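You operate a simulated robot arm through the tools that you are given. There is no shell and no other tool. Be economical: measure what you need, move in short steps, check, and stop when the job is done.

You run a simulated robot arm. Do the job below in one go: nothing can be reset, and whatever is moved stays where it is left.

Task
Take the finished magazine off machine ten's unloader and reset the count display.
Fine: unloader switch to hold first, and left there; square stop shut before lifting, clamp open; onto the steel stand, strip home. Set down upright: blue-knob magazine.

The check looks at the end state, three seconds after you hand in, the way a careful person would. Anything else that was tipped, shoved, dropped, spilled or broken makes it a failure.

Robot
A 7-joint arm with a fingered hand on a trunk, on a base that drives. Base frame: it is fixed to the floor where the robot stands at the start and does not move with it; the origin is under the middle of the robot, x ahead of it, y to its left, z up. Lengths are in cm, angles in degrees, forces in N, time in s.
With the tool pointing down near the work surface it reaches from about 10 to 64 cm from the robot's upright axis, wherever it stands. Its first joint turns from -115.0 to 115.0 degrees. Places, roughly: count display [40, 10, 80]; count reset key [40, -10, 80]; loader pitch dial of machine nine [50, 230, 80]; loader pitch dial of machine ten [50, 60, 80]; loader switch of machine nine [50, 240, 80]; loader switch of machine ten [50, 70, 80]; push force knob [50, 60, 80]; square blue-knob stop [60, 10, 100]; steel stand [40, -20, 80]; unloader clamp of machine ten [60, 0, 90]; unloader pitch dial of machine nine [50, 170, 80]; unloader pitch dial of machine ten [50, -10, 80]; unloader switch of machine nine [50, 180, 80]; unloader switch of machine ten [50, 0, 80]; width wheel [50, 10, 80]. Payload 3.1 kg.
Tool frame: the origin (TCP) lies between the finger pads and is the grasp point; the fingertips stand 2.2 cm ahead of it; z points along the fingers, y is the line along which they close. The gripper opens to 11.2 cm. The gripper's body begins 6 cm behind the TCP. The gripper is a hand of 3 fingers: y runs from the thumb to the fingers, the wrist lies at [0, 0, -21.8] in the tool frame, and closing takes about 1.5 s.
Orientation is that of the tool frame in the base frame, as a unit quaternion [x, y, z, w]. With the fingers straight down and closing along the base's y, the tool's x points along the base's -x, its y along +y and its z along -z.

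Tools
- The arm moves only by the tool arm_command. Its argument "commands" is a list of rows, each a list of 7 numbers: the shift along the tool's x, y, z in cm, then the turn, a rotation vector about the tool's x, y, z in degrees, then the closure in counts, from 0 (fully open) to 255 (shut). In form: [[tx, ty, tz, ax, ay, az, hand], ...]. A call has 1 to 12 rows; each row shifts and turns the commanded pose from where the row before left it, along the tool's axes as they then stand. A row lasts 0.2 s, in which the tool goes at most 5 cm and 8.6 degrees; a call with a longer step from one row to the next is refused whole, and so is a gripper value outside its range. A pose out of reach is approached as far as the arm can. The call stops where the force on the tool passes 70 N (or 10 N more than at its start, if that is more) or the arm is blocked; 0.2 s more then pass. The fingers move at their own pace (about 10.8 cm/s each) and stop on an object; they squeeze with about 27 N. The grip force told is the motor's: it shows also when the fingers shut on nothing. Time passes only in rows, and 0.2 s behind the last, so rows that do not move let the fingers close. It gives the time, the measured TCP pose, the force on the tool (base axes), the opening and the grip force at its end, in the units of the frame above (readings bear some noise), with the torque about the TCP (base axes, N m) and any sound that the robot's microphone picked up.
- Cameras (640 x 400 px; columns grow to the right, rows downward): "scene" is now at [0.71, 12.09, 175.98]; the picture's right is [-0.45, -0.89, 0.00], its down [-0.71, 0.36, -0.61] and it looks along [0.54, -0.27, -0.79] (base axes); focal length 266 px, centre (320, 200). "wrist" rides on the gripper at [6.6, 0.3, -8] in the tool frame; the picture's right is [-0.05, 1.00, 0.00], its down [-0.77, -0.04, -0.64] and it looks along [-0.64, -0.03, 0.77] (tool axes); focal length 275 px, centre (320, 200). There is no depth. A picture from a camera that has moved, and an enlarged one, comes with that camera's place and axes in the base frame and with its lens.
- get_image(camera): a new picture of that camera. The clock stands still meanwhile.
- lift_body(by): slides the trunk up (or, below 0, down) by that many cm; the arm and the scene camera ride with it, the base frame stays. It gives what a move gives, with no picture.
- drive_base(legs): drives the robot by 1 to 6 legs, each [ahead, left, turn to the left] in cm, cm and degrees, along the robot's own axes; the way and the turn of a leg run together, so that a leg with both is an arc; at most 150 cm and 180 degrees a leg. The arm and the cameras ride along, it lands a little off, and it stops where it bumps. It gives what a move gives.
- grasp_type(shape): the hand has 3 fingers and takes this shape, open, in about a second: jaw (thumb against the fingers, like two jaws); tri (thumb and two fingers); tip (a fingertip pinch); poke (one finger out to press); point (the index stretched); flat (the hand flat); cup (the hand cupped); fist (a fist). The gripper value then closes the fingers along that shape, each until it touches; the sizes above hold for jaw. It gives what a move gives, with no picture.
- pan_tilt(pan, tilt): turns the head with the scene camera to pan (to the left, within 155 degrees either way) and tilt (down, from -29 to 69), counted from straight ahead of the robot. It gives what a move gives.
- close_up(camera, box): a new picture of the part [left, top, right, bottom] of that camera's present view, enlarged. The clock stands still meanwhile.
- hand_in(): hands the job in; it is judged then, once.

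Work in short steps. Places have to be worked out from the pictures, the camera data and where the tool is seen: move nearer, look again, correct. Check each grasp and each placing, and mend what went wrong. You have 120 turns and 78 pictures in all, those below and enlarged ones among them. Open the gripper and draw the arm clear of the work before you hand the job in, unless the task says otherwise; then end with one line.

The tools are called after "Request:" by a JSON object that holds its "api" and its "payload". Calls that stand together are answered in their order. arm_command: Moves the arm, as the interface text tells. Its arguments: {"type":"object","properties":{"commands":{"type":"array"}},"required":["commands"]} The other tools are called the same way: lift_body (by) slides the trunk up or down; grasp_type (shape) gives the hand a shape; drive_base (legs) drives the base; pan_tilt (pan, tilt) turns the head that bears the scene camera; get_image (camera) takes a picture; close_up (camera, box) takes an enlarged picture of a part of a camera's view; hand_in () hands the job in.

At the start:

```text
time: 0.0
tool_pos: [37.36, -2.33, 127.41]
tcp_rot: [0.0, 1.0, 0.0, 0.0]
ft_force: [0.5, 1.1, 0.4]
moment: [0.0, -0.01, 0.02]
grip_width: 11.19
finger_force: 0.0
shape: jaw
trunk travel left (down, up): [-90.0, 9.0]
robot x, y, heading: [-0.18, -0.15, -0.1]
head pan, tilt: [-26.6, 52.6]
```

scene: 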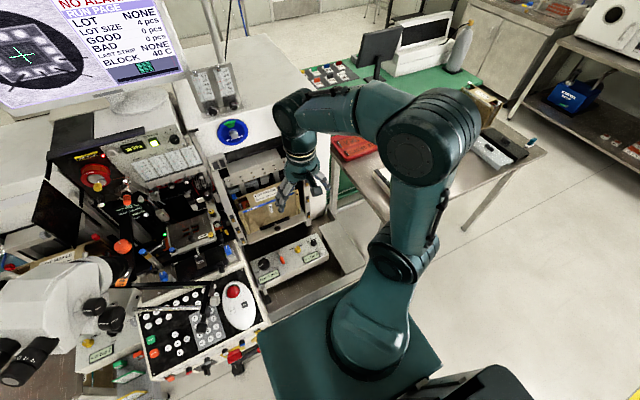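
wrist: 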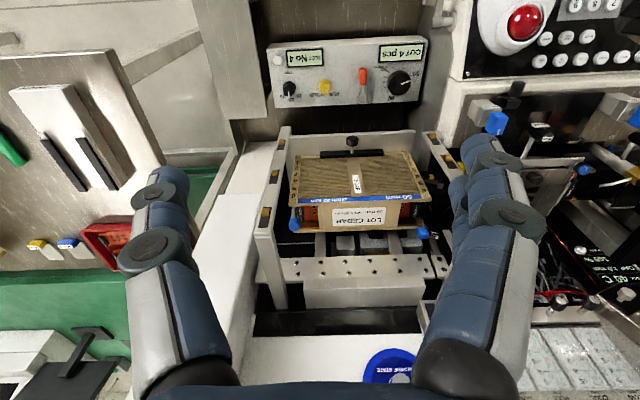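

The wrist view shows the unloader with a magazine and a control panel. I enlarge parts of both views to read the details.

Request:
{"api": "close_up", "payload": {"camera": "wrist", "box": [240, 20, 460, 158]}}

Request:
{"api": "close_up", "payload": {"camera": "wrist", "box": [240, 120, 480, 270]}}

Request:
{"api": "close_up", "payload": {"camera": "scene", "box": [200, 140, 360, 300]}}

Request:
{"api": "close_up", "payload": {"camera": "wrist", "box": [0, 20, 240, 270]}}

```text
2.90 times, centred on (350, 89) of wrist
camera zoom: at [30.94, -1.94, 135.28], right [0.05, 1.0, 0.0], down [0.77, -0.04, 0.64], along [0.64, -0.03, -0.77], focal length 798 px, centre (233, 522)
```

zoom: 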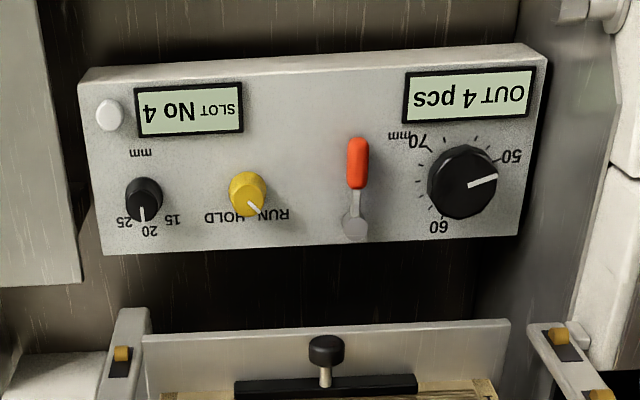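

```text
2.67 times, centred on (360, 195) of wrist
camera zoom: at [30.94, -1.94, 135.28], right [0.05, 1.0, 0.0], down [0.77, -0.04, 0.64], along [0.64, -0.03, -0.77], focal length 734 px, centre (213, 213)
```

zoom: 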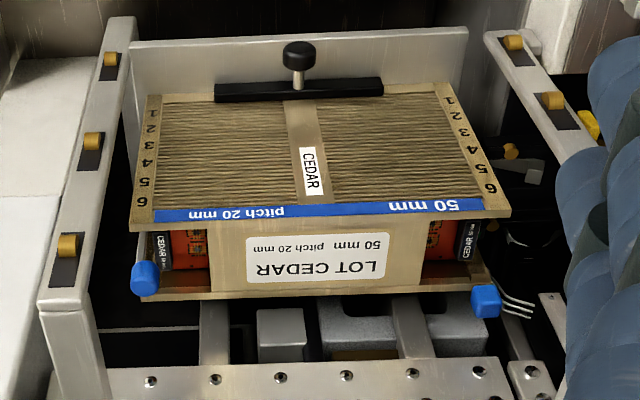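

```text
2.50 times, centred on (280, 220) of scene
camera zoom: at [0.71, 12.09, 175.98], right [-0.45, -0.89, 0.0], down [-0.71, 0.36, -0.61], along [0.54, -0.27, -0.79], focal length 664 px, centre (420, 150)
```

zoom: 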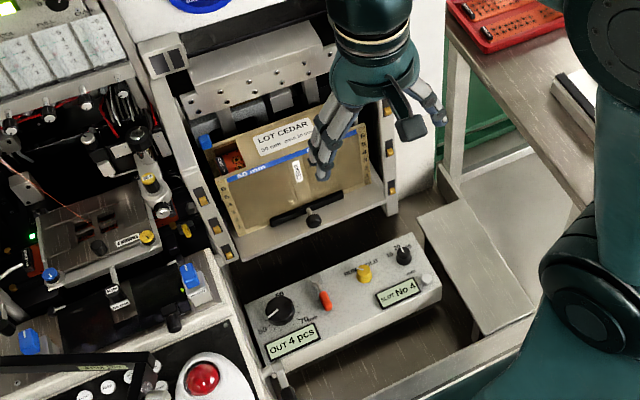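

```text
1.60 times, centred on (120, 145) of wrist
camera zoom: at [30.94, -1.94, 135.28], right [0.05, 1.0, 0.0], down [0.77, -0.04, 0.64], along [0.64, -0.03, -0.77], focal length 440 px, centre (640, 288)
```

zoom: 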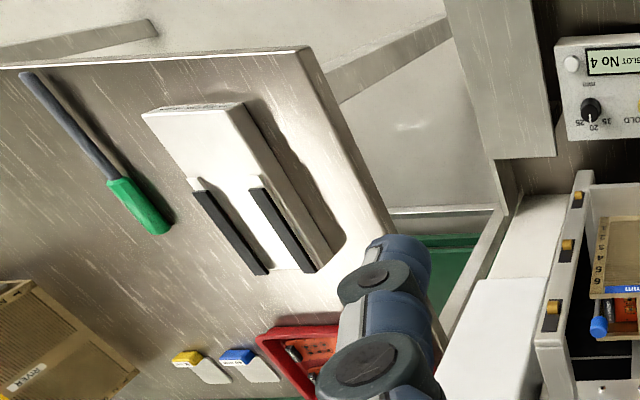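

The yellow switch stands toward RUN, the white key sits by the slot display and the clamp bar is on the magazine's near side. I look at the surroundings with the head before moving.

Request:
{"api": "pan_tilt", "payload": {"pan": 0, "tilt": 50}}

Request:
{"api": "get_image", "payload": {"camera": "scene"}}

Request:
{"api": "close_up", "payload": {"camera": "scene", "box": [290, 150, 490, 310]}}

```text
time: 0.9
tool_pos: [37.43, -2.36, 127.29]
tcp_rot: [0.0, 1.0, 0.0, 0.0]
ft_force: [-0.3, 1.0, -0.3]
moment: [-0.01, -0.01, 0.01]
grip_width: 11.18
finger_force: 0.1
shape: jaw
trunk travel left (down, up): [-90.0, 9.0]
robot x, y, heading: [0.27, 0.26, -0.1]
head pan, tilt: [0.0, 50.0]
```

```text
71 pictures are left
camera scene: at [1.74, 15.41, 176.32], right [0.0, -1.0, 0.0], down [-0.77, 0.0, -0.64], along [0.64, 0.0, -0.77], focal length 266 px, centre (320, 200)
```

scene: 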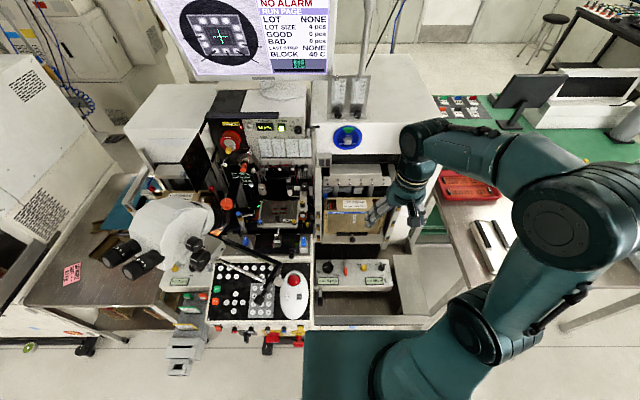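

```text
2.50 times, centred on (390, 230) of scene
camera zoom: at [1.74, 15.41, 176.32], right [0.0, -1.0, 0.0], down [-0.77, 0.0, -0.64], along [0.64, 0.0, -0.77], focal length 664 px, centre (145, 125)
```

zoom: 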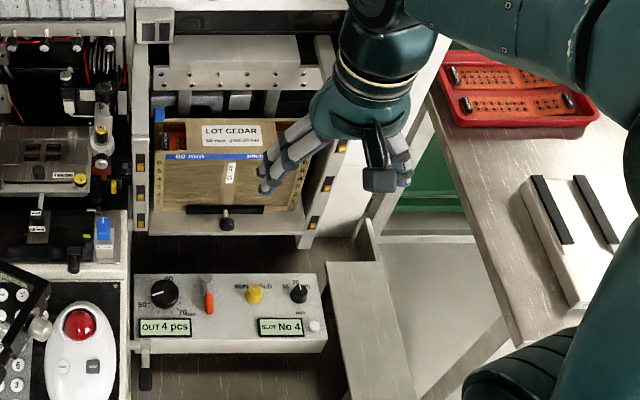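

The steel stand looks like the low steel plate just right of the panel. I back the hand off to (22,-16) to get a view over the stand and panel.

Request:
{"api": "arm_command", "payload": {"commands": [[4, -3.5, 0, 0, 0, 0, 0], [4, -3.5, 0, 0, 0, 0, 0], [4, -3.5, 0, 0, 0, 0, 0], [3, -3, 0, 0, 0, 0, 0], [0, 0, 0, 0, 0, 0, 0]]}}

Request:
{"api": "get_image", "payload": {"camera": "wrist"}}

Request:
{"api": "close_up", "payload": {"camera": "scene", "box": [310, 150, 470, 310]}}

```text
refused: row 1 steps farther than a row can; nothing moved
```

```text
69 pictures are left
camera wrist: at [30.94, -1.95, 135.28], right [0.05, 1.0, 0.0], down [0.77, -0.04, 0.64], along [0.64, -0.03, -0.77], focal length 275 px, centre (320, 200)
```

wrist: 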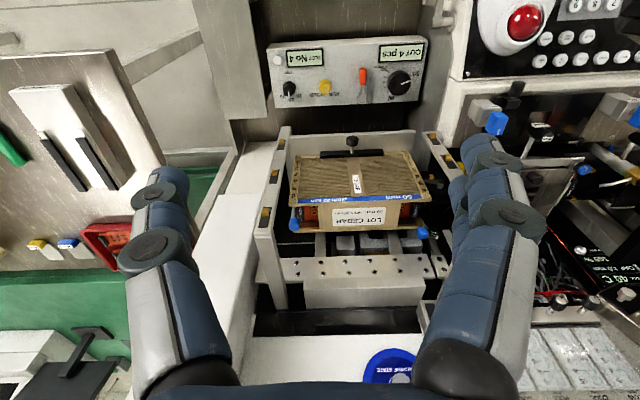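

```text
2.50 times, centred on (390, 230) of scene
camera zoom: at [1.74, 15.41, 176.32], right [0.0, -1.0, 0.0], down [-0.77, 0.0, -0.64], along [0.64, 0.0, -0.77], focal length 664 px, centre (145, 125)
```

zoom: 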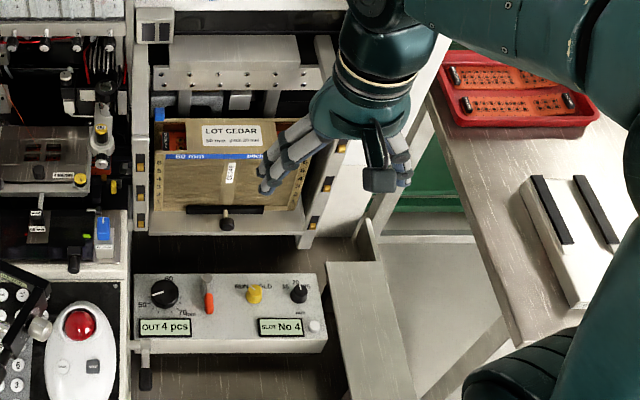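

The first row's vector was over the 5 cm limit, so I repeat with smaller steps.

Request:
{"api": "arm_command", "payload": {"commands": [[3, -2.5, 0, 0, 0, 0, 0], [3, -2.5, 0, 0, 0, 0, 0], [3, -2.5, 0, 0, 0, 0, 0], [3, -3, 0, 0, 0, 0, 0], [3, -3, 0, 0, 0, 0, 0], [0, 0, 0, 0, 0, 0, 0]]}}

Request:
{"api": "get_image", "payload": {"camera": "wrist"}}

Request:
{"api": "close_up", "payload": {"camera": "scene", "box": [310, 150, 470, 310]}}

```text
time: 2.3
tool_pos: [22.56, -15.61, 127.12]
tcp_rot: [0.0, 1.0, 0.001, 0.0]
ft_force: [-0.7, -0.4, -0.2]
moment: [0.01, 0.02, -0.01]
grip_width: 11.19
finger_force: 0.1
shape: jaw
trunk travel left (down, up): [-90.0, 9.0]
robot x, y, heading: [0.13, -0.08, 0.1]
head pan, tilt: [0.0, 50.0]
```

```text
67 pictures are left
camera wrist: at [16.06, -15.4, 135.17], right [0.05, 1.0, 0.0], down [0.77, -0.04, 0.64], along [0.63, -0.03, -0.77], focal length 275 px, centre (320, 200)
```

wrist: 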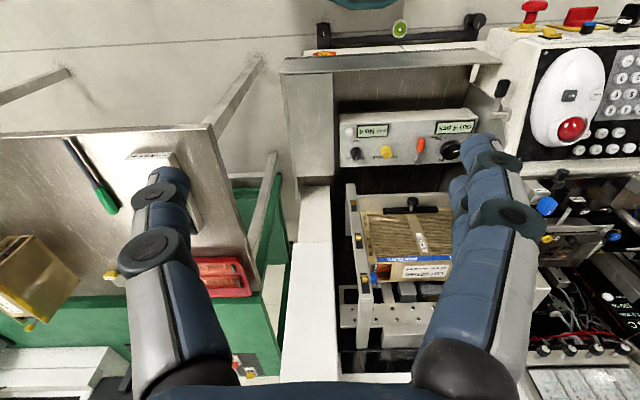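

```text
2.50 times, centred on (390, 230) of scene
camera zoom: at [1.9, 15.42, 176.32], right [0.0, -1.0, 0.0], down [-0.77, 0.0, -0.64], along [0.64, 0.0, -0.77], focal length 664 px, centre (145, 125)
```

zoom: 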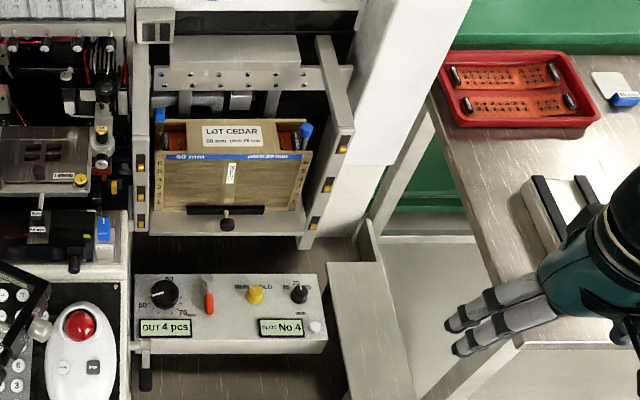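

The stand plate lies about x 30–55, y −22 to −13, z≈79. I zoom tightly on the magazine, its stops, the switch panel and the stand.

Request:
{"api": "close_up", "payload": {"camera": "scene", "box": [320, 190, 400, 240]}}

Request:
{"api": "close_up", "payload": {"camera": "wrist", "box": [340, 180, 480, 290]}}

Request:
{"api": "close_up", "payload": {"camera": "wrist", "box": [270, 40, 490, 190]}}

```text
8.00 times, centred on (360, 215) of scene
camera zoom: at [1.9, 15.42, 176.32], right [0.0, -1.0, 0.0], down [-0.77, 0.0, -0.64], along [0.64, 0.0, -0.77], focal length 2124 px, centre (0, 80)
```

zoom: 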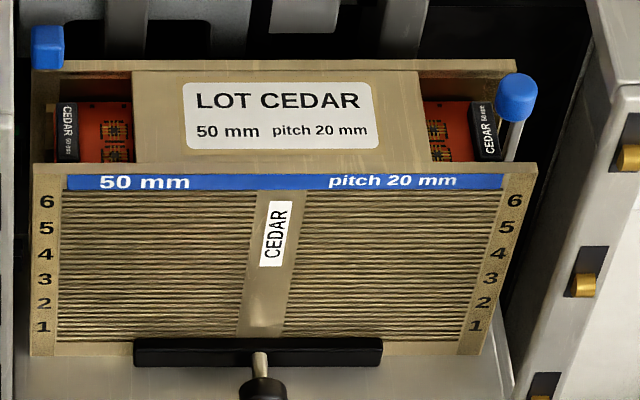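

```text
3.64 times, centred on (410, 235) of wrist
camera zoom: at [16.06, -15.4, 135.17], right [0.05, 1.0, 0.0], down [0.77, -0.04, 0.64], along [0.63, -0.03, -0.77], focal length 1001 px, centre (-7, 73)
```

zoom: 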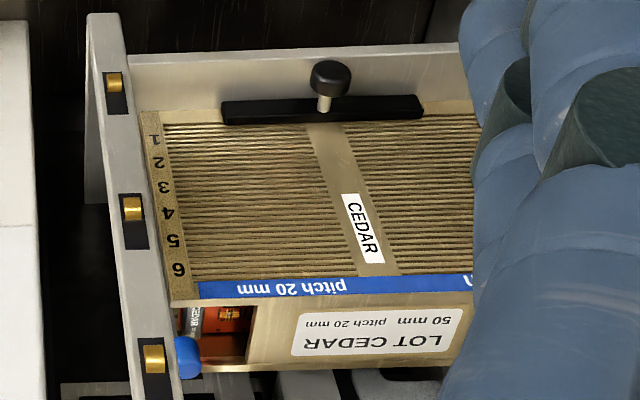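

```text
2.67 times, centred on (380, 115) of wrist
camera zoom: at [16.06, -15.4, 135.17], right [0.05, 1.0, 0.0], down [0.77, -0.04, 0.64], along [0.63, -0.03, -0.77], focal length 734 px, centre (160, 427)
```

zoom: 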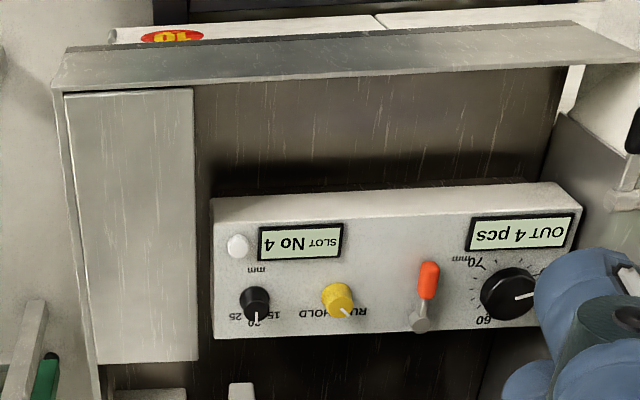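

Triangulated: yellow switch (47.9,−1.7,80), white key (42.7,−10.3,79.7), clamp knob (55,2.9,89.2), magazine x 58.5–65, y −8–14, z 88–102. The square stop sits at the rear (open). I move up to its left side for a side view.

Request:
{"api": "arm_command", "payload": {"commands": [[-2.7, 3.4, 0, 0, 0, 0, 0], [-2.7, 3.4, 0, 0, 0, 0, 0], [-2.7, 3.4, 0, 0, 0, 0, 0], [-2.7, 3.4, 0, 0, 0, 0, 0], [-2.7, 3.4, 0, 0, 0, 0, 0], [-2.7, 3.4, 0, 0, 0, 0, 0], [-2.7, 3.4, 0, 0, 0, 0, 0], [-2.7, 3.4, 0, 0, 0, 0, 0], [-2.7, 3.4, 0, 0, 0, 0, 0], [-2.7, 3.4, 0, 0, 0, 0, 0], [-2.7, 3.4, 0, 0, 0, 0, 0], [-2.7, 3.4, 0, 0, 0, 0, 0]]}}

Request:
{"api": "arm_command", "payload": {"commands": [[0, 0, 0, 0, 0, 8.2, 0], [0, 0, 0, 0, 0, 8.2, 0], [0, 0, 0, 0, 0, 8.2, 0], [0, 0, 0, 0, 0, 8.2, 0], [0, 0, 0, 0, 0, 8.2, 0], [0, 0, 0, 0, 0, 8.2, 0], [0, 0, 0, 0, 0, 8.2, 0], [0, 0, 0, 0, 0, 8.2, 0], [0, 0, 0, 0, 0, 8.2, 0], [0, 0, 0, 0, 0, 8.2, 0], [0, 0, 0, 0, 0, 8, 0], [0, 0, 0, 0, 0, 0, 0]]}}

Request:
{"api": "get_image", "payload": {"camera": "wrist"}}

```text
time: 4.9
tool_pos: [54.89, 25.34, 127.11]
tcp_rot: [0.0, 1.0, -0.002, -0.002]
ft_force: [-0.5, -0.1, 0.5]
moment: [-0.03, 0.02, 0.0]
grip_width: 11.2
finger_force: 0.0
shape: jaw
trunk travel left (down, up): [-90.0, 9.0]
robot x, y, heading: [0.14, 0.01, 0.3]
head pan, tilt: [0.0, 50.0]
```

```text
time: 7.5
tool_pos: [54.9, 25.03, 127.23]
tcp_rot: [0.708, 0.706, 0.0, 0.0]
ft_force: [-0.5, -0.9, 0.1]
moment: [0.0, -0.03, 0.02]
grip_width: 11.2
finger_force: 0.0
shape: jaw
trunk travel left (down, up): [-90.0, 9.0]
robot x, y, heading: [0.16, -0.11, 0.2]
head pan, tilt: [0.0, 50.0]
```

```text
62 pictures are left
camera wrist: at [55.34, 31.69, 135.24], right [1.0, -0.05, 0.0], down [-0.04, -0.77, 0.64], along [-0.03, -0.64, -0.77], focal length 275 px, centre (320, 200)
```

wrist: 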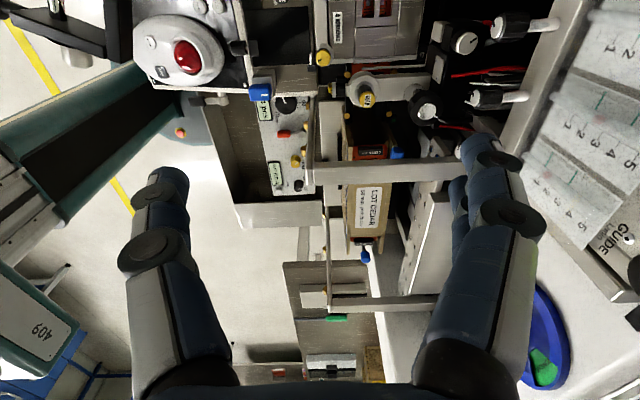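

Request:
{"api": "close_up", "payload": {"camera": "wrist", "box": [310, 70, 470, 270]}}

Request:
{"api": "close_up", "payload": {"camera": "wrist", "box": [335, 105, 415, 170]}}

```text
2.00 times, centred on (390, 170) of wrist
camera zoom: at [55.34, 31.69, 135.24], right [1.0, -0.05, 0.0], down [-0.04, -0.77, 0.64], along [-0.03, -0.64, -0.77], focal length 551 px, centre (180, 260)
```

zoom: 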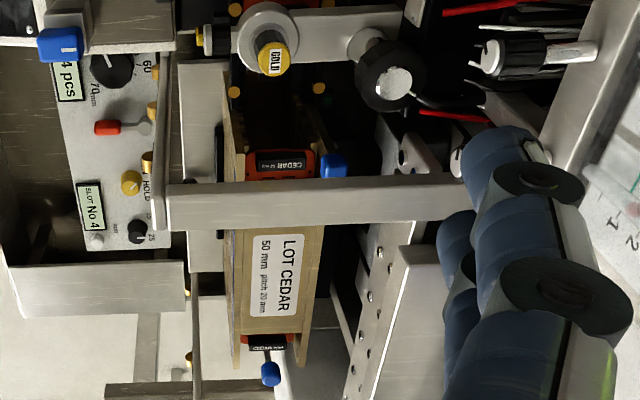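

```text
6.15 times, centred on (375, 138) of wrist
camera zoom: at [55.34, 31.69, 135.24], right [1.0, -0.05, 0.0], down [-0.04, -0.77, 0.64], along [-0.03, -0.64, -0.77], focal length 1694 px, centre (-18, 585)
```

zoom: 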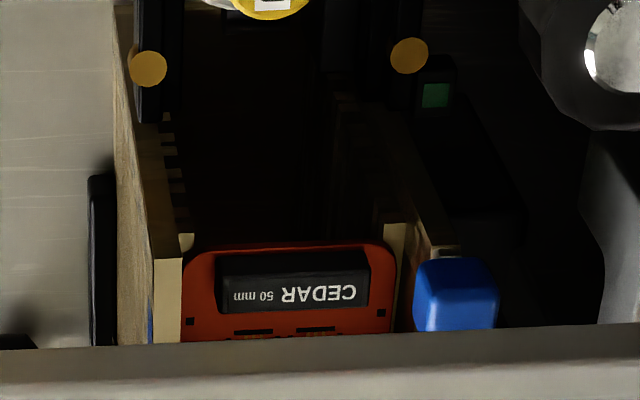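

The square stop knob is at about (64,13.3,104), round one at (61,−7.1,104.5), so shutting means ~3 cm toward −x. First the switch: I zoom on it from the head camera.

Request:
{"api": "close_up", "payload": {"camera": "scene", "box": [338, 252, 402, 292]}}

```text
10.00 times, centred on (370, 272) of scene
camera zoom: at [1.76, 15.45, 176.32], right [0.0, -1.0, 0.0], down [-0.77, 0.0, -0.64], along [0.64, 0.0, -0.77], focal length 2655 px, centre (-180, -520)
```

zoom: 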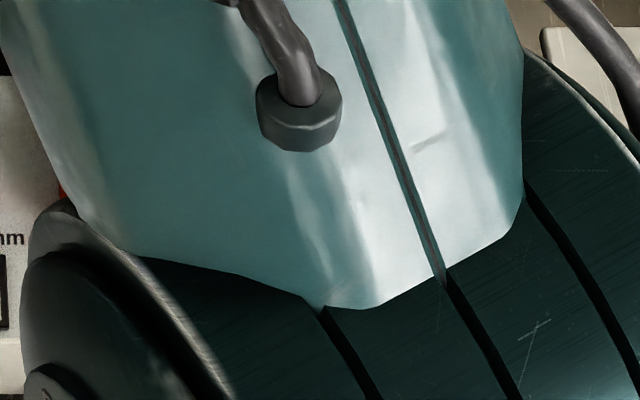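

The arm hides the panel, but earlier views show the pointer up-left at RUN, with HOLD to the right (clockwise from above). I rotate the hand back and go above the switch.

Request:
{"api": "arm_command", "payload": {"commands": [[0, 0, 0, 0, 0, -8.2, 0], [0, 0, 0, 0, 0, -8.2, 0], [0, 0, 0, 0, 0, -8.2, 0], [0, 0, 0, 0, 0, -8.2, 0], [0, 0, 0, 0, 0, -8.2, 0], [0, 0, 0, 0, 0, -8.2, 0], [0, 0, 0, 0, 0, -8.2, 0], [0, 0, 0, 0, 0, -8.2, 0], [0, 0, 0, 0, 0, -8.2, 0], [0, 0, 0, 0, 0, -8.2, 0], [0, 0, 0, 0, 0, -8, 0], [0, 0, 0, 0, 0, 0, 0]]}}

Request:
{"api": "arm_command", "payload": {"commands": [[1.2, -4.5, 0, 0, 0, 0, 0], [1.2, -4.5, 0, 0, 0, 0, 0], [1.2, -4.5, 0, 0, 0, 0, 0], [1.2, -4.5, 0, 0, 0, 0, 0], [1.1, -4.5, 0, 0, 0, 0, 0], [1.1, -4.3, 0, 0, 0, 0, 0], [0, 0, 4.5, 0, 0, 0, 0], [0, 0, 4.5, 0, 0, 0, 0], [0, 0, 4.5, 0, 0, 0, 0], [0, 0, 4.5, 0, 0, 0, 0], [0, 0, 0, 0, 0, 0, 0]]}}

Request:
{"api": "get_image", "payload": {"camera": "wrist"}}

```text
time: 10.1
tool_pos: [54.92, 25.12, 127.34]
tcp_rot: [-0.001, 1.0, 0.0, 0.0]
ft_force: [-0.1, -0.2, 0.0]
moment: [-0.02, 0.03, 0.0]
grip_width: 11.17
finger_force: 0.1
shape: jaw
trunk travel left (down, up): [-90.0, 9.0]
robot x, y, heading: [0.03, -0.13, 0.0]
head pan, tilt: [0.0, 50.0]
```

```text
time: 12.5
tool_pos: [47.89, -1.77, 109.51]
tcp_rot: [0.0, 1.0, 0.0, 0.001]
ft_force: [0.3, -0.1, 0.3]
moment: [-0.04, -0.01, -0.01]
grip_width: 11.19
finger_force: 0.0
shape: jaw
trunk travel left (down, up): [-90.0, 9.0]
robot x, y, heading: [-0.36, -0.07, 0.0]
head pan, tilt: [0.0, 50.0]
```

```text
58 pictures are left
camera wrist: at [41.29, -1.44, 117.37], right [0.05, 1.0, 0.0], down [0.77, -0.04, 0.64], along [0.64, -0.03, -0.77], focal length 275 px, centre (320, 200)
```

wrist: 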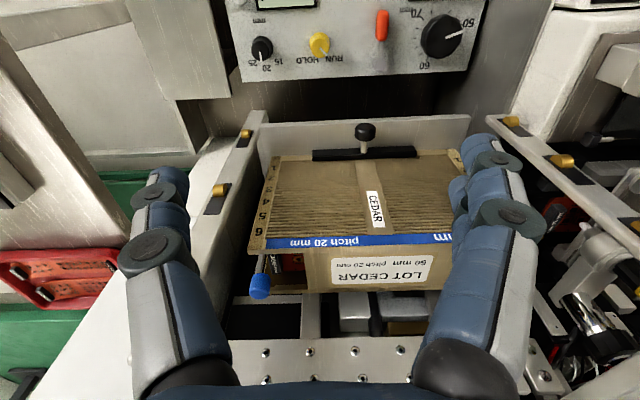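

Request:
{"api": "close_up", "payload": {"camera": "wrist", "box": [280, 20, 360, 70]}}

```text
8.00 times, centred on (320, 45) of wrist
camera zoom: at [41.29, -1.44, 117.37], right [0.05, 1.0, 0.0], down [0.77, -0.04, 0.64], along [0.64, -0.03, -0.77], focal length 2202 px, centre (320, 1440)
```

zoom: 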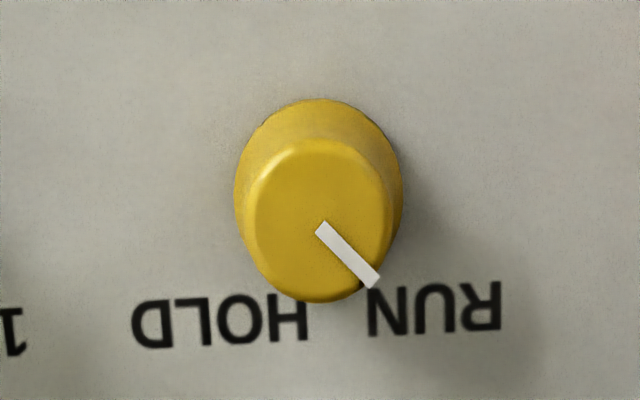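

The pointer is at RUN, about 45° left; HOLD mirrored right. I turn the hand −44°, pre-close to ~6 cm and descend to just over the knob.

Request:
{"api": "arm_command", "payload": {"commands": [[0, 0, 3, 0, 0, -8, 60], [0, 0, 4, 0, 0, -8, 120], [0, 0, 4, 0, 0, -8, 120], [0, 0, 4, 0, 0, -8, 120], [0, 0, 4, 0, 0, -8, 120], [0, 0, 3, 0, 0, -4, 120], [0, 0, 0, 0, 0, 0, 120]]}}

Request:
{"api": "get_image", "payload": {"camera": "wrist"}}

```text
time: 14.1
tool_pos: [47.93, -1.75, 87.35]
tcp_rot: [-0.375, 0.927, 0.0, 0.0]
ft_force: [0.7, 0.1, 0.6]
moment: [-0.01, 0.01, -0.02]
grip_width: 5.99
finger_force: 0.0
shape: jaw
trunk travel left (down, up): [-90.0, 9.0]
robot x, y, heading: [0.15, -0.04, 0.0]
head pan, tilt: [0.0, 50.0]
```

```text
56 pictures are left
camera wrist: at [42.97, -6.11, 95.28], right [-0.66, 0.75, 0.0], down [0.58, 0.51, 0.64], along [0.48, 0.42, -0.77], focal length 275 px, centre (320, 200)
```

wrist: 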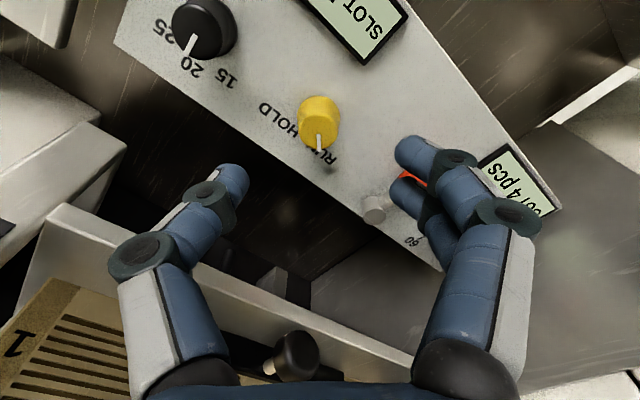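

The TCP axis projects right on the knob. I narrow to ~4.7 cm, descend 5 cm to z≈82.3 and close on the knob.

Request:
{"api": "arm_command", "payload": {"commands": [[0, 0, 0, 0, 0, 0, 148], [0, 0, 2.5, 0, 0, 0, 148], [0, 0, 1.5, 0, 0, 0, 148], [0, 0, 1.0, 0, 0, 0, 148], [0, 0, 0, 0, 0, 0, 148]]}}

Request:
{"api": "arm_command", "payload": {"commands": [[0, 0, 0, 0, 0, 0, 255], [0, 0, 0, 0, 0, 0, 255], [0, 0, 0, 0, 0, 0, 255], [0, 0, 0, 0, 0, 0, 255], [0, 0, 0, 0, 0, 0, 255]]}}

Request:
{"api": "get_image", "payload": {"camera": "wrist"}}

```text
time: 15.3
tool_pos: [47.95, -1.77, 82.3]
tcp_rot: [-0.375, 0.927, 0.0, 0.0]
ft_force: [-0.1, -0.5, -0.1]
moment: [-0.02, 0.02, 0.04]
grip_width: 4.74
finger_force: 0.1
shape: jaw
trunk travel left (down, up): [-90.0, 9.0]
robot x, y, heading: [0.03, 0.13, -0.1]
head pan, tilt: [0.0, 50.0]
```

```text
time: 16.5
tool_pos: [47.96, -1.68, 82.26]
tcp_rot: [-0.375, 0.927, -0.001, 0.001]
ft_force: [0.2, -0.2, -3.9]
moment: [-0.01, 0.01, 0.02]
grip_width: 1.37
finger_force: 27.1
shape: jaw
trunk travel left (down, up): [-90.0, 9.0]
robot x, y, heading: [-0.06, -0.11, 0.0]
head pan, tilt: [0.0, 50.0]
```

```text
55 pictures are left
camera wrist: at [43.05, -6.1, 90.27], right [-0.66, 0.75, 0.0], down [0.58, 0.51, 0.64], along [0.48, 0.42, -0.77], focal length 275 px, centre (320, 200)
```

wrist: 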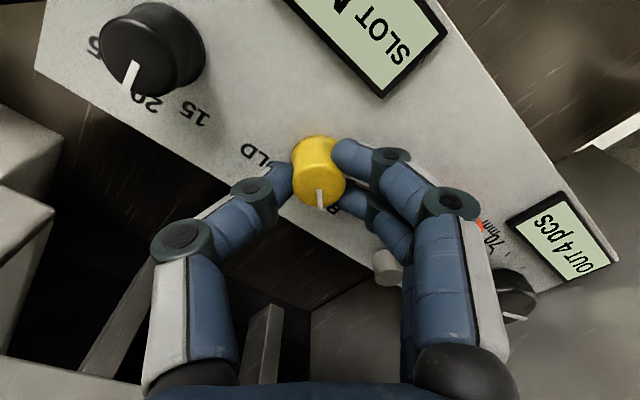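

The knob is held (1.4 cm, 27 N). I turn clockwise in steps of 8°, to about +88°.

Request:
{"api": "arm_command", "payload": {"commands": [[0, 0, 0, 0, 0, 8, 255], [0, 0, 0, 0, 0, 8, 255], [0, 0, 0, 0, 0, 8, 255], [0, 0, 0, 0, 0, 8, 255], [0, 0, 0, 0, 0, 8, 255], [0, 0, 0, 0, 0, 8, 255], [0, 0, 0, 0, 0, 8, 255], [0, 0, 0, 0, 0, 8, 255], [0, 0, 0, 0, 0, 8, 255], [0, 0, 0, 0, 0, 8, 255], [0, 0, 0, 0, 0, 8, 255], [0, 0, 0, 0, 0, 0, 255]]}}

Request:
{"api": "get_image", "payload": {"camera": "wrist"}}

```text
time: 19.1
tool_pos: [47.9, -1.69, 82.19]
tcp_rot: [0.376, 0.927, 0.0, 0.0]
ft_force: [4.0, 0.1, 0.2]
moment: [0.02, -0.09, -0.02]
grip_width: 1.36
finger_force: 27.0
shape: jaw
trunk travel left (down, up): [-90.0, 9.0]
robot x, y, heading: [0.06, 0.12, 0.1]
head pan, tilt: [0.0, 50.0]
```

```text
54 pictures are left
camera wrist: at [43.51, 3.05, 90.25], right [0.73, 0.68, 0.0], down [0.53, -0.56, 0.64], along [0.44, -0.46, -0.77], focal length 275 px, centre (320, 200)
```

wrist: 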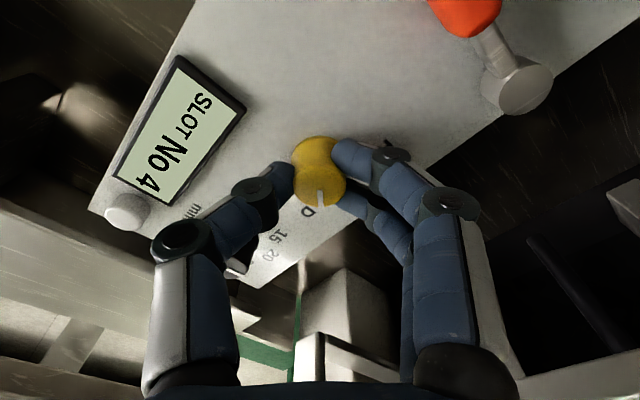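

The knob followed the hand by 88°. I release, lift and check the pointer.

Request:
{"api": "arm_command", "payload": {"commands": [[0, 0, 0, 0, 0, 0, 150], [0, 0, 0, 0, 0, 0, 150], [0, 0, -3, 0, 0, 0, 150], [0, 0, -4, 0, 0, -8, 150], [0, 0, -4, 0, 0, -8, 150], [0, 0, -4, 0, 0, -8, 150], [0, 0, 0, 0, 0, -8, 150], [0, 0, 0, 0, 0, -8, 150], [0, 0, 0, 0, 0, -4.2, 150]]}}

Request:
{"api": "get_image", "payload": {"camera": "wrist"}}

Request:
{"api": "close_up", "payload": {"camera": "wrist", "box": [260, 20, 380, 100]}}

```text
time: 21.1
tool_pos: [47.87, -1.69, 97.27]
tcp_rot: [-0.003, 1.0, 0.001, 0.0]
ft_force: [-0.2, 0.1, 0.8]
moment: [0.04, 0.02, 0.0]
grip_width: 4.57
finger_force: 0.1
shape: jaw
trunk travel left (down, up): [-90.0, 9.0]
robot x, y, heading: [-0.28, 0.11, 0.0]
head pan, tilt: [0.0, 50.0]
```

```text
53 pictures are left
camera wrist: at [41.32, -1.49, 105.31], right [0.04, 1.0, 0.0], down [0.77, -0.03, 0.64], along [0.64, -0.03, -0.77], focal length 275 px, centre (320, 200)
```

wrist: 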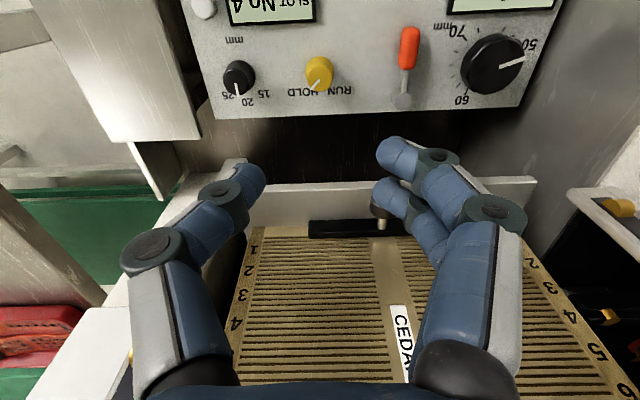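

```text
5.00 times, centred on (320, 60) of wrist
camera zoom: at [41.32, -1.49, 105.31], right [0.04, 1.0, 0.0], down [0.77, -0.03, 0.64], along [0.64, -0.03, -0.77], focal length 1376 px, centre (320, 900)
```

zoom: 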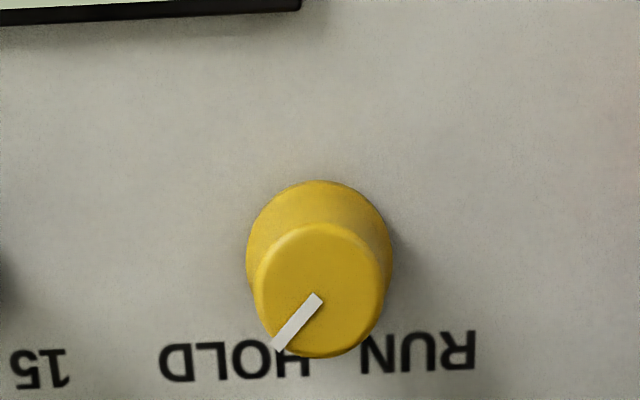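

The switch is on HOLD. Next, the square stop. A frame bar runs at y≈15–17, z≈112 beside it, so I'll approach with the hand leaning from the right, thumb behind the knob. I raise and turn −90° first.

Request:
{"api": "arm_command", "payload": {"commands": [[0, 0, -5, 0, 0, -8.2, 130], [0, 0, -5, 0, 0, -8.2, 130], [0, 0, -5, 0, 0, -8.2, 130], [0, 0, -5, 0, 0, -8.2, 130], [0, 0, -5, 0, 0, -8.2, 130], [0, 0, 0, 0, 0, -8.2, 130], [0, 0, 0, 0, 0, -8.2, 130], [0, 0, 0, 0, 0, -8.2, 130], [0, 0, 0, 0, 0, -8.2, 130], [0, 0, 0, 0, 0, -8.2, 130], [0, 0, 0, 0, 0, -8, 130], [0, 0, 0, 0, 0, 0, 130]]}}

Request:
{"api": "arm_command", "payload": {"commands": [[-2, -4, 0, 0, 0, 0, 130], [-2, -4, 0, 0, 0, 0, 130], [-2, -4, 0, 0, 0, 0, 130], [-2, -4, 0, 0, 0, 0, 130], [0, 0, 0, 0, -7.5, 0, 130], [0, 0, 0, 0, -7.5, 0, 130], [0, 0, 0, 0, -7.5, 0, 130], [0, 0, 0, 0, -7.5, 0, 130], [0, 0, 0, 0, 0, 0, 130]]}}

Request:
{"api": "get_image", "payload": {"camera": "wrist"}}

```text
time: 23.7
tool_pos: [47.85, -1.79, 122.28]
tcp_rot: [0.709, -0.705, -0.001, 0.001]
ft_force: [-0.1, -0.8, 0.1]
moment: [0.01, -0.02, 0.03]
grip_width: 5.45
finger_force: 0.1
shape: jaw
trunk travel left (down, up): [-90.0, 9.0]
robot x, y, heading: [0.07, -0.07, 0.1]
head pan, tilt: [0.0, 50.0]
```

```text
time: 25.7
tool_pos: [63.65, 6.41, 122.41]
tcp_rot: [0.683, -0.683, -0.184, -0.183]
ft_force: [0.8, 0.1, -0.4]
moment: [0.0, 0.0, -0.03]
grip_width: 5.44
finger_force: 0.1
shape: jaw
trunk travel left (down, up): [-90.0, 9.0]
robot x, y, heading: [-0.03, -0.08, -0.1]
head pan, tilt: [0.0, 50.0]
```

```text
51 pictures are left
camera wrist: at [63.45, -3.27, 126.0], right [-1.0, 0.04, 0.02], down [0.04, 0.35, 0.94], along [0.03, 0.94, -0.35], focal length 275 px, centre (320, 200)
```

wrist: 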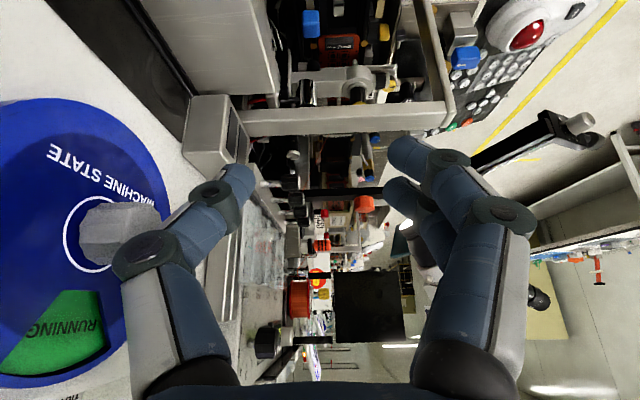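

Request:
{"api": "close_up", "payload": {"camera": "wrist", "box": [240, 0, 440, 120]}}

```text
3.20 times, centred on (340, 60) of wrist
camera zoom: at [63.45, -3.27, 126.0], right [-1.0, 0.04, 0.02], down [0.04, 0.35, 0.94], along [0.03, 0.94, -0.35], focal length 881 px, centre (256, 648)
```

zoom: 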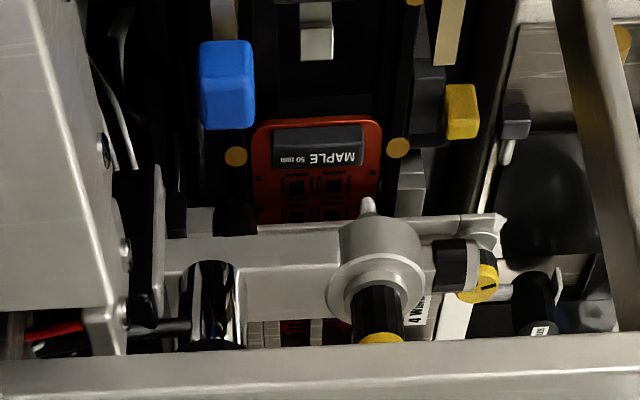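

Knob confirmed at (64.3,13.1,104.2). A face lies behind at x≈68, so I narrow to ~3.5 cm and approach along the tilted finger axis, stopping short to check.

Request:
{"api": "arm_command", "payload": {"commands": [[1.6, -0.3, 3, 0, 0, 0, 176], [1.6, -0.25, 3, 0, 0, 0, 176], [0, 0, 3, 0, 0, 0, 176], [0, 0, 3, 0, 0, 0, 176], [0, 0, 0, 0, 0, 0, 176]]}}

Request:
{"api": "get_image", "payload": {"camera": "wrist"}}

```text
time: 26.9
tool_pos: [63.32, 9.64, 115.1]
tcp_rot: [0.685, -0.681, -0.184, -0.182]
ft_force: [0.3, -0.1, -0.5]
moment: [-0.01, -0.01, 0.0]
grip_width: 3.51
finger_force: 0.1
shape: jaw
out of reach, approached as far as the arm can: row 1, 2
trunk travel left (down, up): [-90.0, 9.0]
robot x, y, heading: [-0.14, -0.14, 0.1]
head pan, tilt: [0.0, 50.0]
```

```text
49 pictures are left
camera wrist: at [63.16, -0.09, 118.84], right [-1.0, 0.04, 0.02], down [0.03, 0.35, 0.94], along [0.03, 0.94, -0.35], focal length 275 px, centre (320, 200)
```

wrist: 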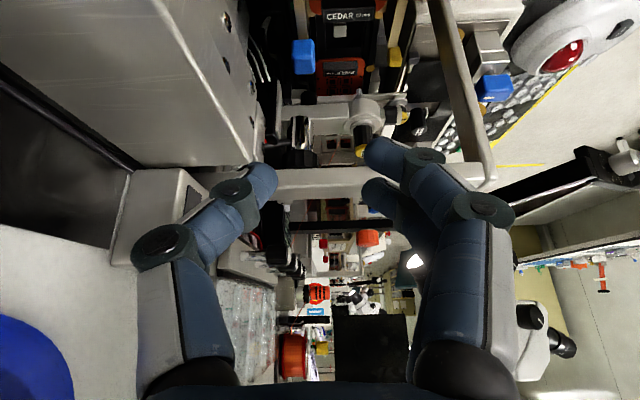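

Reach ends at x≈63.3 here. I check how much room there is in front of the base to drive a little ahead.

Request:
{"api": "pan_tilt", "payload": {"pan": 0, "tilt": 69}}

Request:
{"api": "get_image", "payload": {"camera": "scene"}}

```text
time: 27.7
tool_pos: [63.42, 9.65, 115.27]
tcp_rot: [0.684, -0.682, -0.184, -0.182]
ft_force: [1.0, -0.3, 0.3]
moment: [0.0, 0.02, -0.03]
grip_width: 3.5
finger_force: 0.1
shape: jaw
trunk travel left (down, up): [-90.0, 9.0]
robot x, y, heading: [0.26, -0.09, -0.1]
head pan, tilt: [0.0, 68.8]
```

```text
48 pictures are left
camera scene: at [-0.33, 15.44, 174.13], right [0.0, -1.0, 0.0], down [-0.93, 0.0, -0.36], along [0.36, 0.0, -0.93], focal length 266 px, centre (320, 200)
```

scene: 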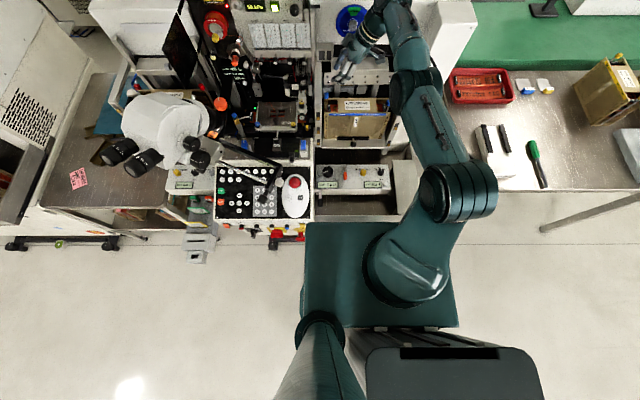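

Room in front of the base is unclear, so I won't drive. Reach was clipped only at the greater height; I line up along the finger axis, lower, and try to regain x there.

Request:
{"api": "arm_command", "payload": {"commands": [[2.47, 0, 0, 0, 0, 0, 160], [0, 0, 2.5, 0, 0, 0, 160], [0, 0, 1.5, 0, 0, 0, 160], [0, -0.8, 0, 0, 0, 0, 160], [0, 0, 0, 0, 0, 0, 160]]}}

Request:
{"api": "close_up", "payload": {"camera": "wrist", "box": [200, 0, 440, 200]}}

```text
time: 28.9
tool_pos: [63.17, 11.71, 112.32]
tcp_rot: [-0.683, 0.683, 0.182, 0.184]
ft_force: [-13.4, -6.1, 8.1]
moment: [-0.02, -0.3, -0.24]
grip_width: 3.46
finger_force: 0.0
shape: jaw
out of reach, approached as far as the arm can: row 1, 4
trunk travel left (down, up): [-90.0, 9.0]
robot x, y, heading: [0.22, 0.19, -0.1]
head pan, tilt: [0.0, 68.8]
```

```text
2.00 times, centred on (320, 100) of wrist
camera zoom: at [62.99, 1.95, 116.02], right [-1.0, 0.04, 0.02], down [0.03, 0.35, 0.94], along [0.03, 0.94, -0.35], focal length 551 px, centre (320, 400)
```

zoom: 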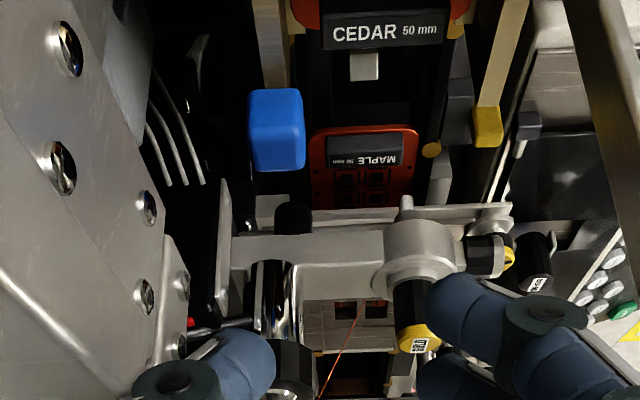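

The thumb touched the screw plate behind (13 N), so that plate's face is at x≈67 and a thumb-behind grip is too tight. I back out along the approach and go up; then I'll pinch the knob sideways (along y) instead.

Request:
{"api": "arm_command", "payload": {"commands": [[0, 1, -1, 0, 0, 0, 176], [0, 1, -4, 0, 0, 0, 176], [0, 0, -4, 0, 0, 0, 176], [0, 0, -4, 0, 0, 0, 176], [0, 0, 0, 0, 7.5, 0, 176], [0, 0, 0, 0, 7.5, 0, 176], [0, 0, 0, 0, 7.5, 0, 176], [0, 0, 0, 0, 7.5, 0, 176], [0, 0, 0, 0, 0, 0, 176]]}}

Request:
{"api": "close_up", "payload": {"camera": "scene", "box": [310, 70, 410, 150]}}

```text
time: 30.9
tool_pos: [61.78, 5.13, 123.26]
tcp_rot: [0.708, -0.707, 0.0, 0.0]
ft_force: [-0.2, 0.6, 0.0]
moment: [-0.01, 0.03, 0.0]
grip_width: 3.49
finger_force: 0.1
shape: jaw
trunk travel left (down, up): [-90.0, 9.0]
robot x, y, heading: [-0.06, -0.18, 0.1]
head pan, tilt: [0.0, 68.8]
```

```text
5.00 times, centred on (360, 110) of scene
camera zoom: at [-0.35, 15.3, 174.14], right [0.0, -1.0, 0.0], down [-0.93, 0.0, -0.36], along [0.36, 0.0, -0.93], focal length 1328 px, centre (120, 650)
```

zoom: 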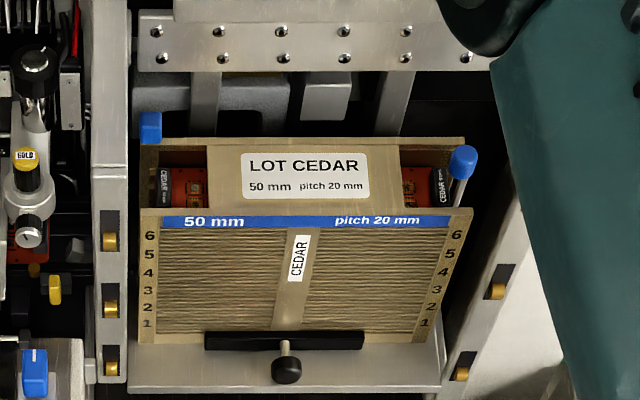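

From above, the magazine spans x 58.9–65, and the plate edge is at x≈67, z≥106. I turn the hand back to closing along y and try the slimmer fingertip-pinch shape.

Request:
{"api": "arm_command", "payload": {"commands": [[0, 1, 0, 0, 0, 8.2, 176], [0, 1, 0, 0, 0, 8.2, 176], [0, 0, 0, 0, 0, 8.2, 176], [0, 0, 0, 0, 0, 8.2, 176], [0, 0, 0, 0, 0, 8.2, 176], [0, 0, 0, 0, 0, 8.2, 176], [0, 0, 0, 0, 0, 8.2, 176], [0, 0, 0, 0, 0, 8.2, 176], [0, 0, 0, 0, 0, 8.2, 176], [0, 0, 0, 0, 0, 8.2, 176], [0, 0, 0, 0, 0, 8, 176], [0, 0, 0, 0, 0, 0, 176]]}}

Request:
{"api": "grasp_type", "payload": {"shape": "tip"}}

Request:
{"api": "get_image", "payload": {"camera": "wrist"}}

```text
time: 33.5
tool_pos: [59.75, 5.49, 123.31]
tcp_rot: [-0.002, 1.0, -0.001, 0.0]
ft_force: [0.2, 0.6, 0.2]
moment: [0.02, -0.04, 0.01]
grip_width: 3.46
finger_force: 0.0
shape: jaw
trunk travel left (down, up): [-90.0, 9.0]
robot x, y, heading: [-0.3, 0.25, 0.0]
head pan, tilt: [0.0, 68.8]
```

```text
time: 34.4
tool_pos: [59.83, 5.43, 123.37]
tcp_rot: [-0.002, 1.0, 0.0, 0.0]
ft_force: [0.1, 1.2, 0.9]
moment: [0.0, 0.0, 0.01]
grip_width: 11.2
finger_force: 0.1
shape: tip
trunk travel left (down, up): [-90.0, 9.0]
robot x, y, heading: [-0.2, -0.15, 0.1]
head pan, tilt: [0.0, 68.8]
```

```text
45 pictures are left
camera wrist: at [53.22, 5.78, 131.33], right [0.04, 1.0, 0.0], down [0.77, -0.03, 0.64], along [0.64, -0.03, -0.77], focal length 275 px, centre (320, 200)
```

wrist: 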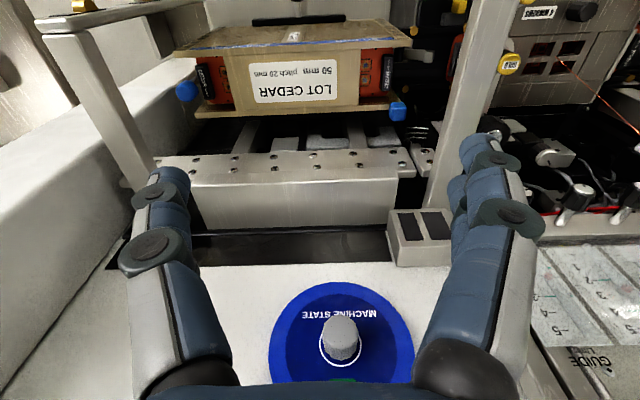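

Request:
{"api": "close_up", "payload": {"camera": "wrist", "box": [160, 20, 440, 200]}}

```text
2.22 times, centred on (300, 110) of wrist
camera zoom: at [53.22, 5.78, 131.33], right [0.04, 1.0, 0.0], down [0.77, -0.03, 0.64], along [0.64, -0.03, -0.77], focal length 612 px, centre (364, 400)
```

zoom: 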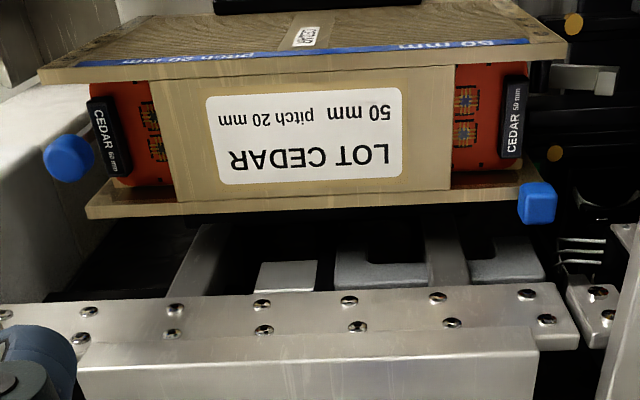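

The strip is centred in the magazine, and the plate behind has its face at x≈67.5, z 105–110. A single slim finger hooked behind the square knob seems the safest; I switch to the poke shape and look at it.

Request:
{"api": "grasp_type", "payload": {"shape": "poke"}}

Request:
{"api": "get_image", "payload": {"camera": "wrist"}}

Request:
{"api": "close_up", "payload": {"camera": "scene", "box": [310, 0, 450, 110]}}

```text
time: 35.3
tool_pos: [59.82, 5.48, 123.33]
tcp_rot: [-0.002, 1.0, 0.0, 0.0]
ft_force: [0.3, -0.2, -0.5]
moment: [-0.02, 0.01, 0.06]
grip_width: 0.02
finger_force: 0.0
shape: poke
trunk travel left (down, up): [-90.0, 9.0]
robot x, y, heading: [0.02, -0.43, -0.1]
head pan, tilt: [0.0, 68.8]
```

```text
43 pictures are left
camera wrist: at [53.22, 5.77, 131.33], right [0.04, 1.0, 0.0], down [0.77, -0.03, 0.64], along [0.64, -0.03, -0.77], focal length 275 px, centre (320, 200)
```

wrist: 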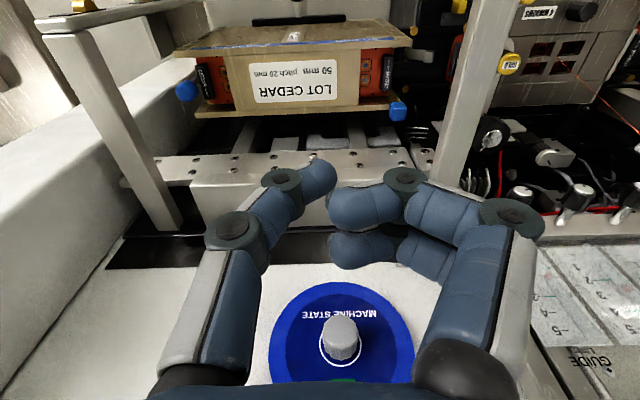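

```text
3.64 times, centred on (380, 55) of scene
camera zoom: at [-0.35, 15.44, 174.12], right [0.0, -1.0, 0.0], down [-0.93, 0.0, -0.36], along [0.36, 0.0, -0.93], focal length 966 px, centre (102, 727)
```

zoom: 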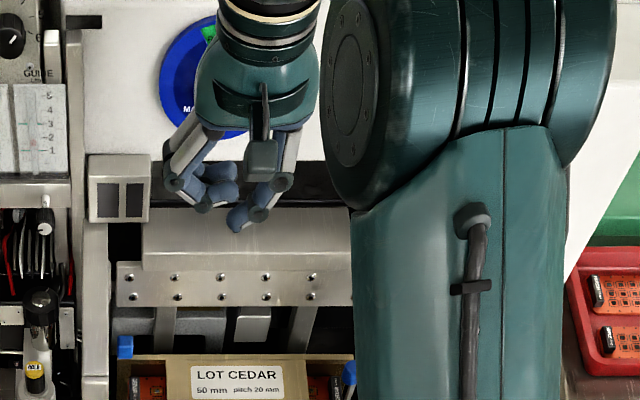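

Poke only protrudes ~2 cm beyond the curled fingers. I check the "point" shape.

Request:
{"api": "grasp_type", "payload": {"shape": "point"}}

Request:
{"api": "get_image", "payload": {"camera": "wrist"}}

```text
time: 36.2
tool_pos: [59.75, 5.48, 123.22]
tcp_rot: [-0.001, 1.0, 0.0, 0.0]
ft_force: [0.1, 0.4, -0.5]
moment: [-0.01, 0.0, 0.04]
grip_width: 0.0
finger_force: 0.0
shape: point
trunk travel left (down, up): [-90.0, 9.0]
robot x, y, heading: [-0.05, -0.09, 0.3]
head pan, tilt: [0.0, 68.8]
```

```text
41 pictures are left
camera wrist: at [53.22, 5.77, 131.33], right [0.04, 1.0, 0.0], down [0.77, -0.03, 0.64], along [0.64, -0.03, -0.77], focal length 275 px, centre (320, 200)
```

wrist: 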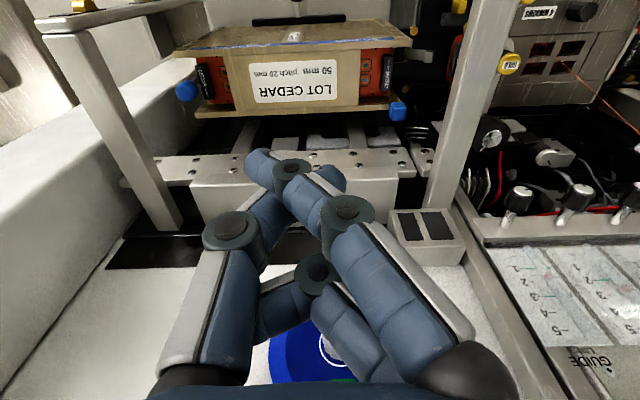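

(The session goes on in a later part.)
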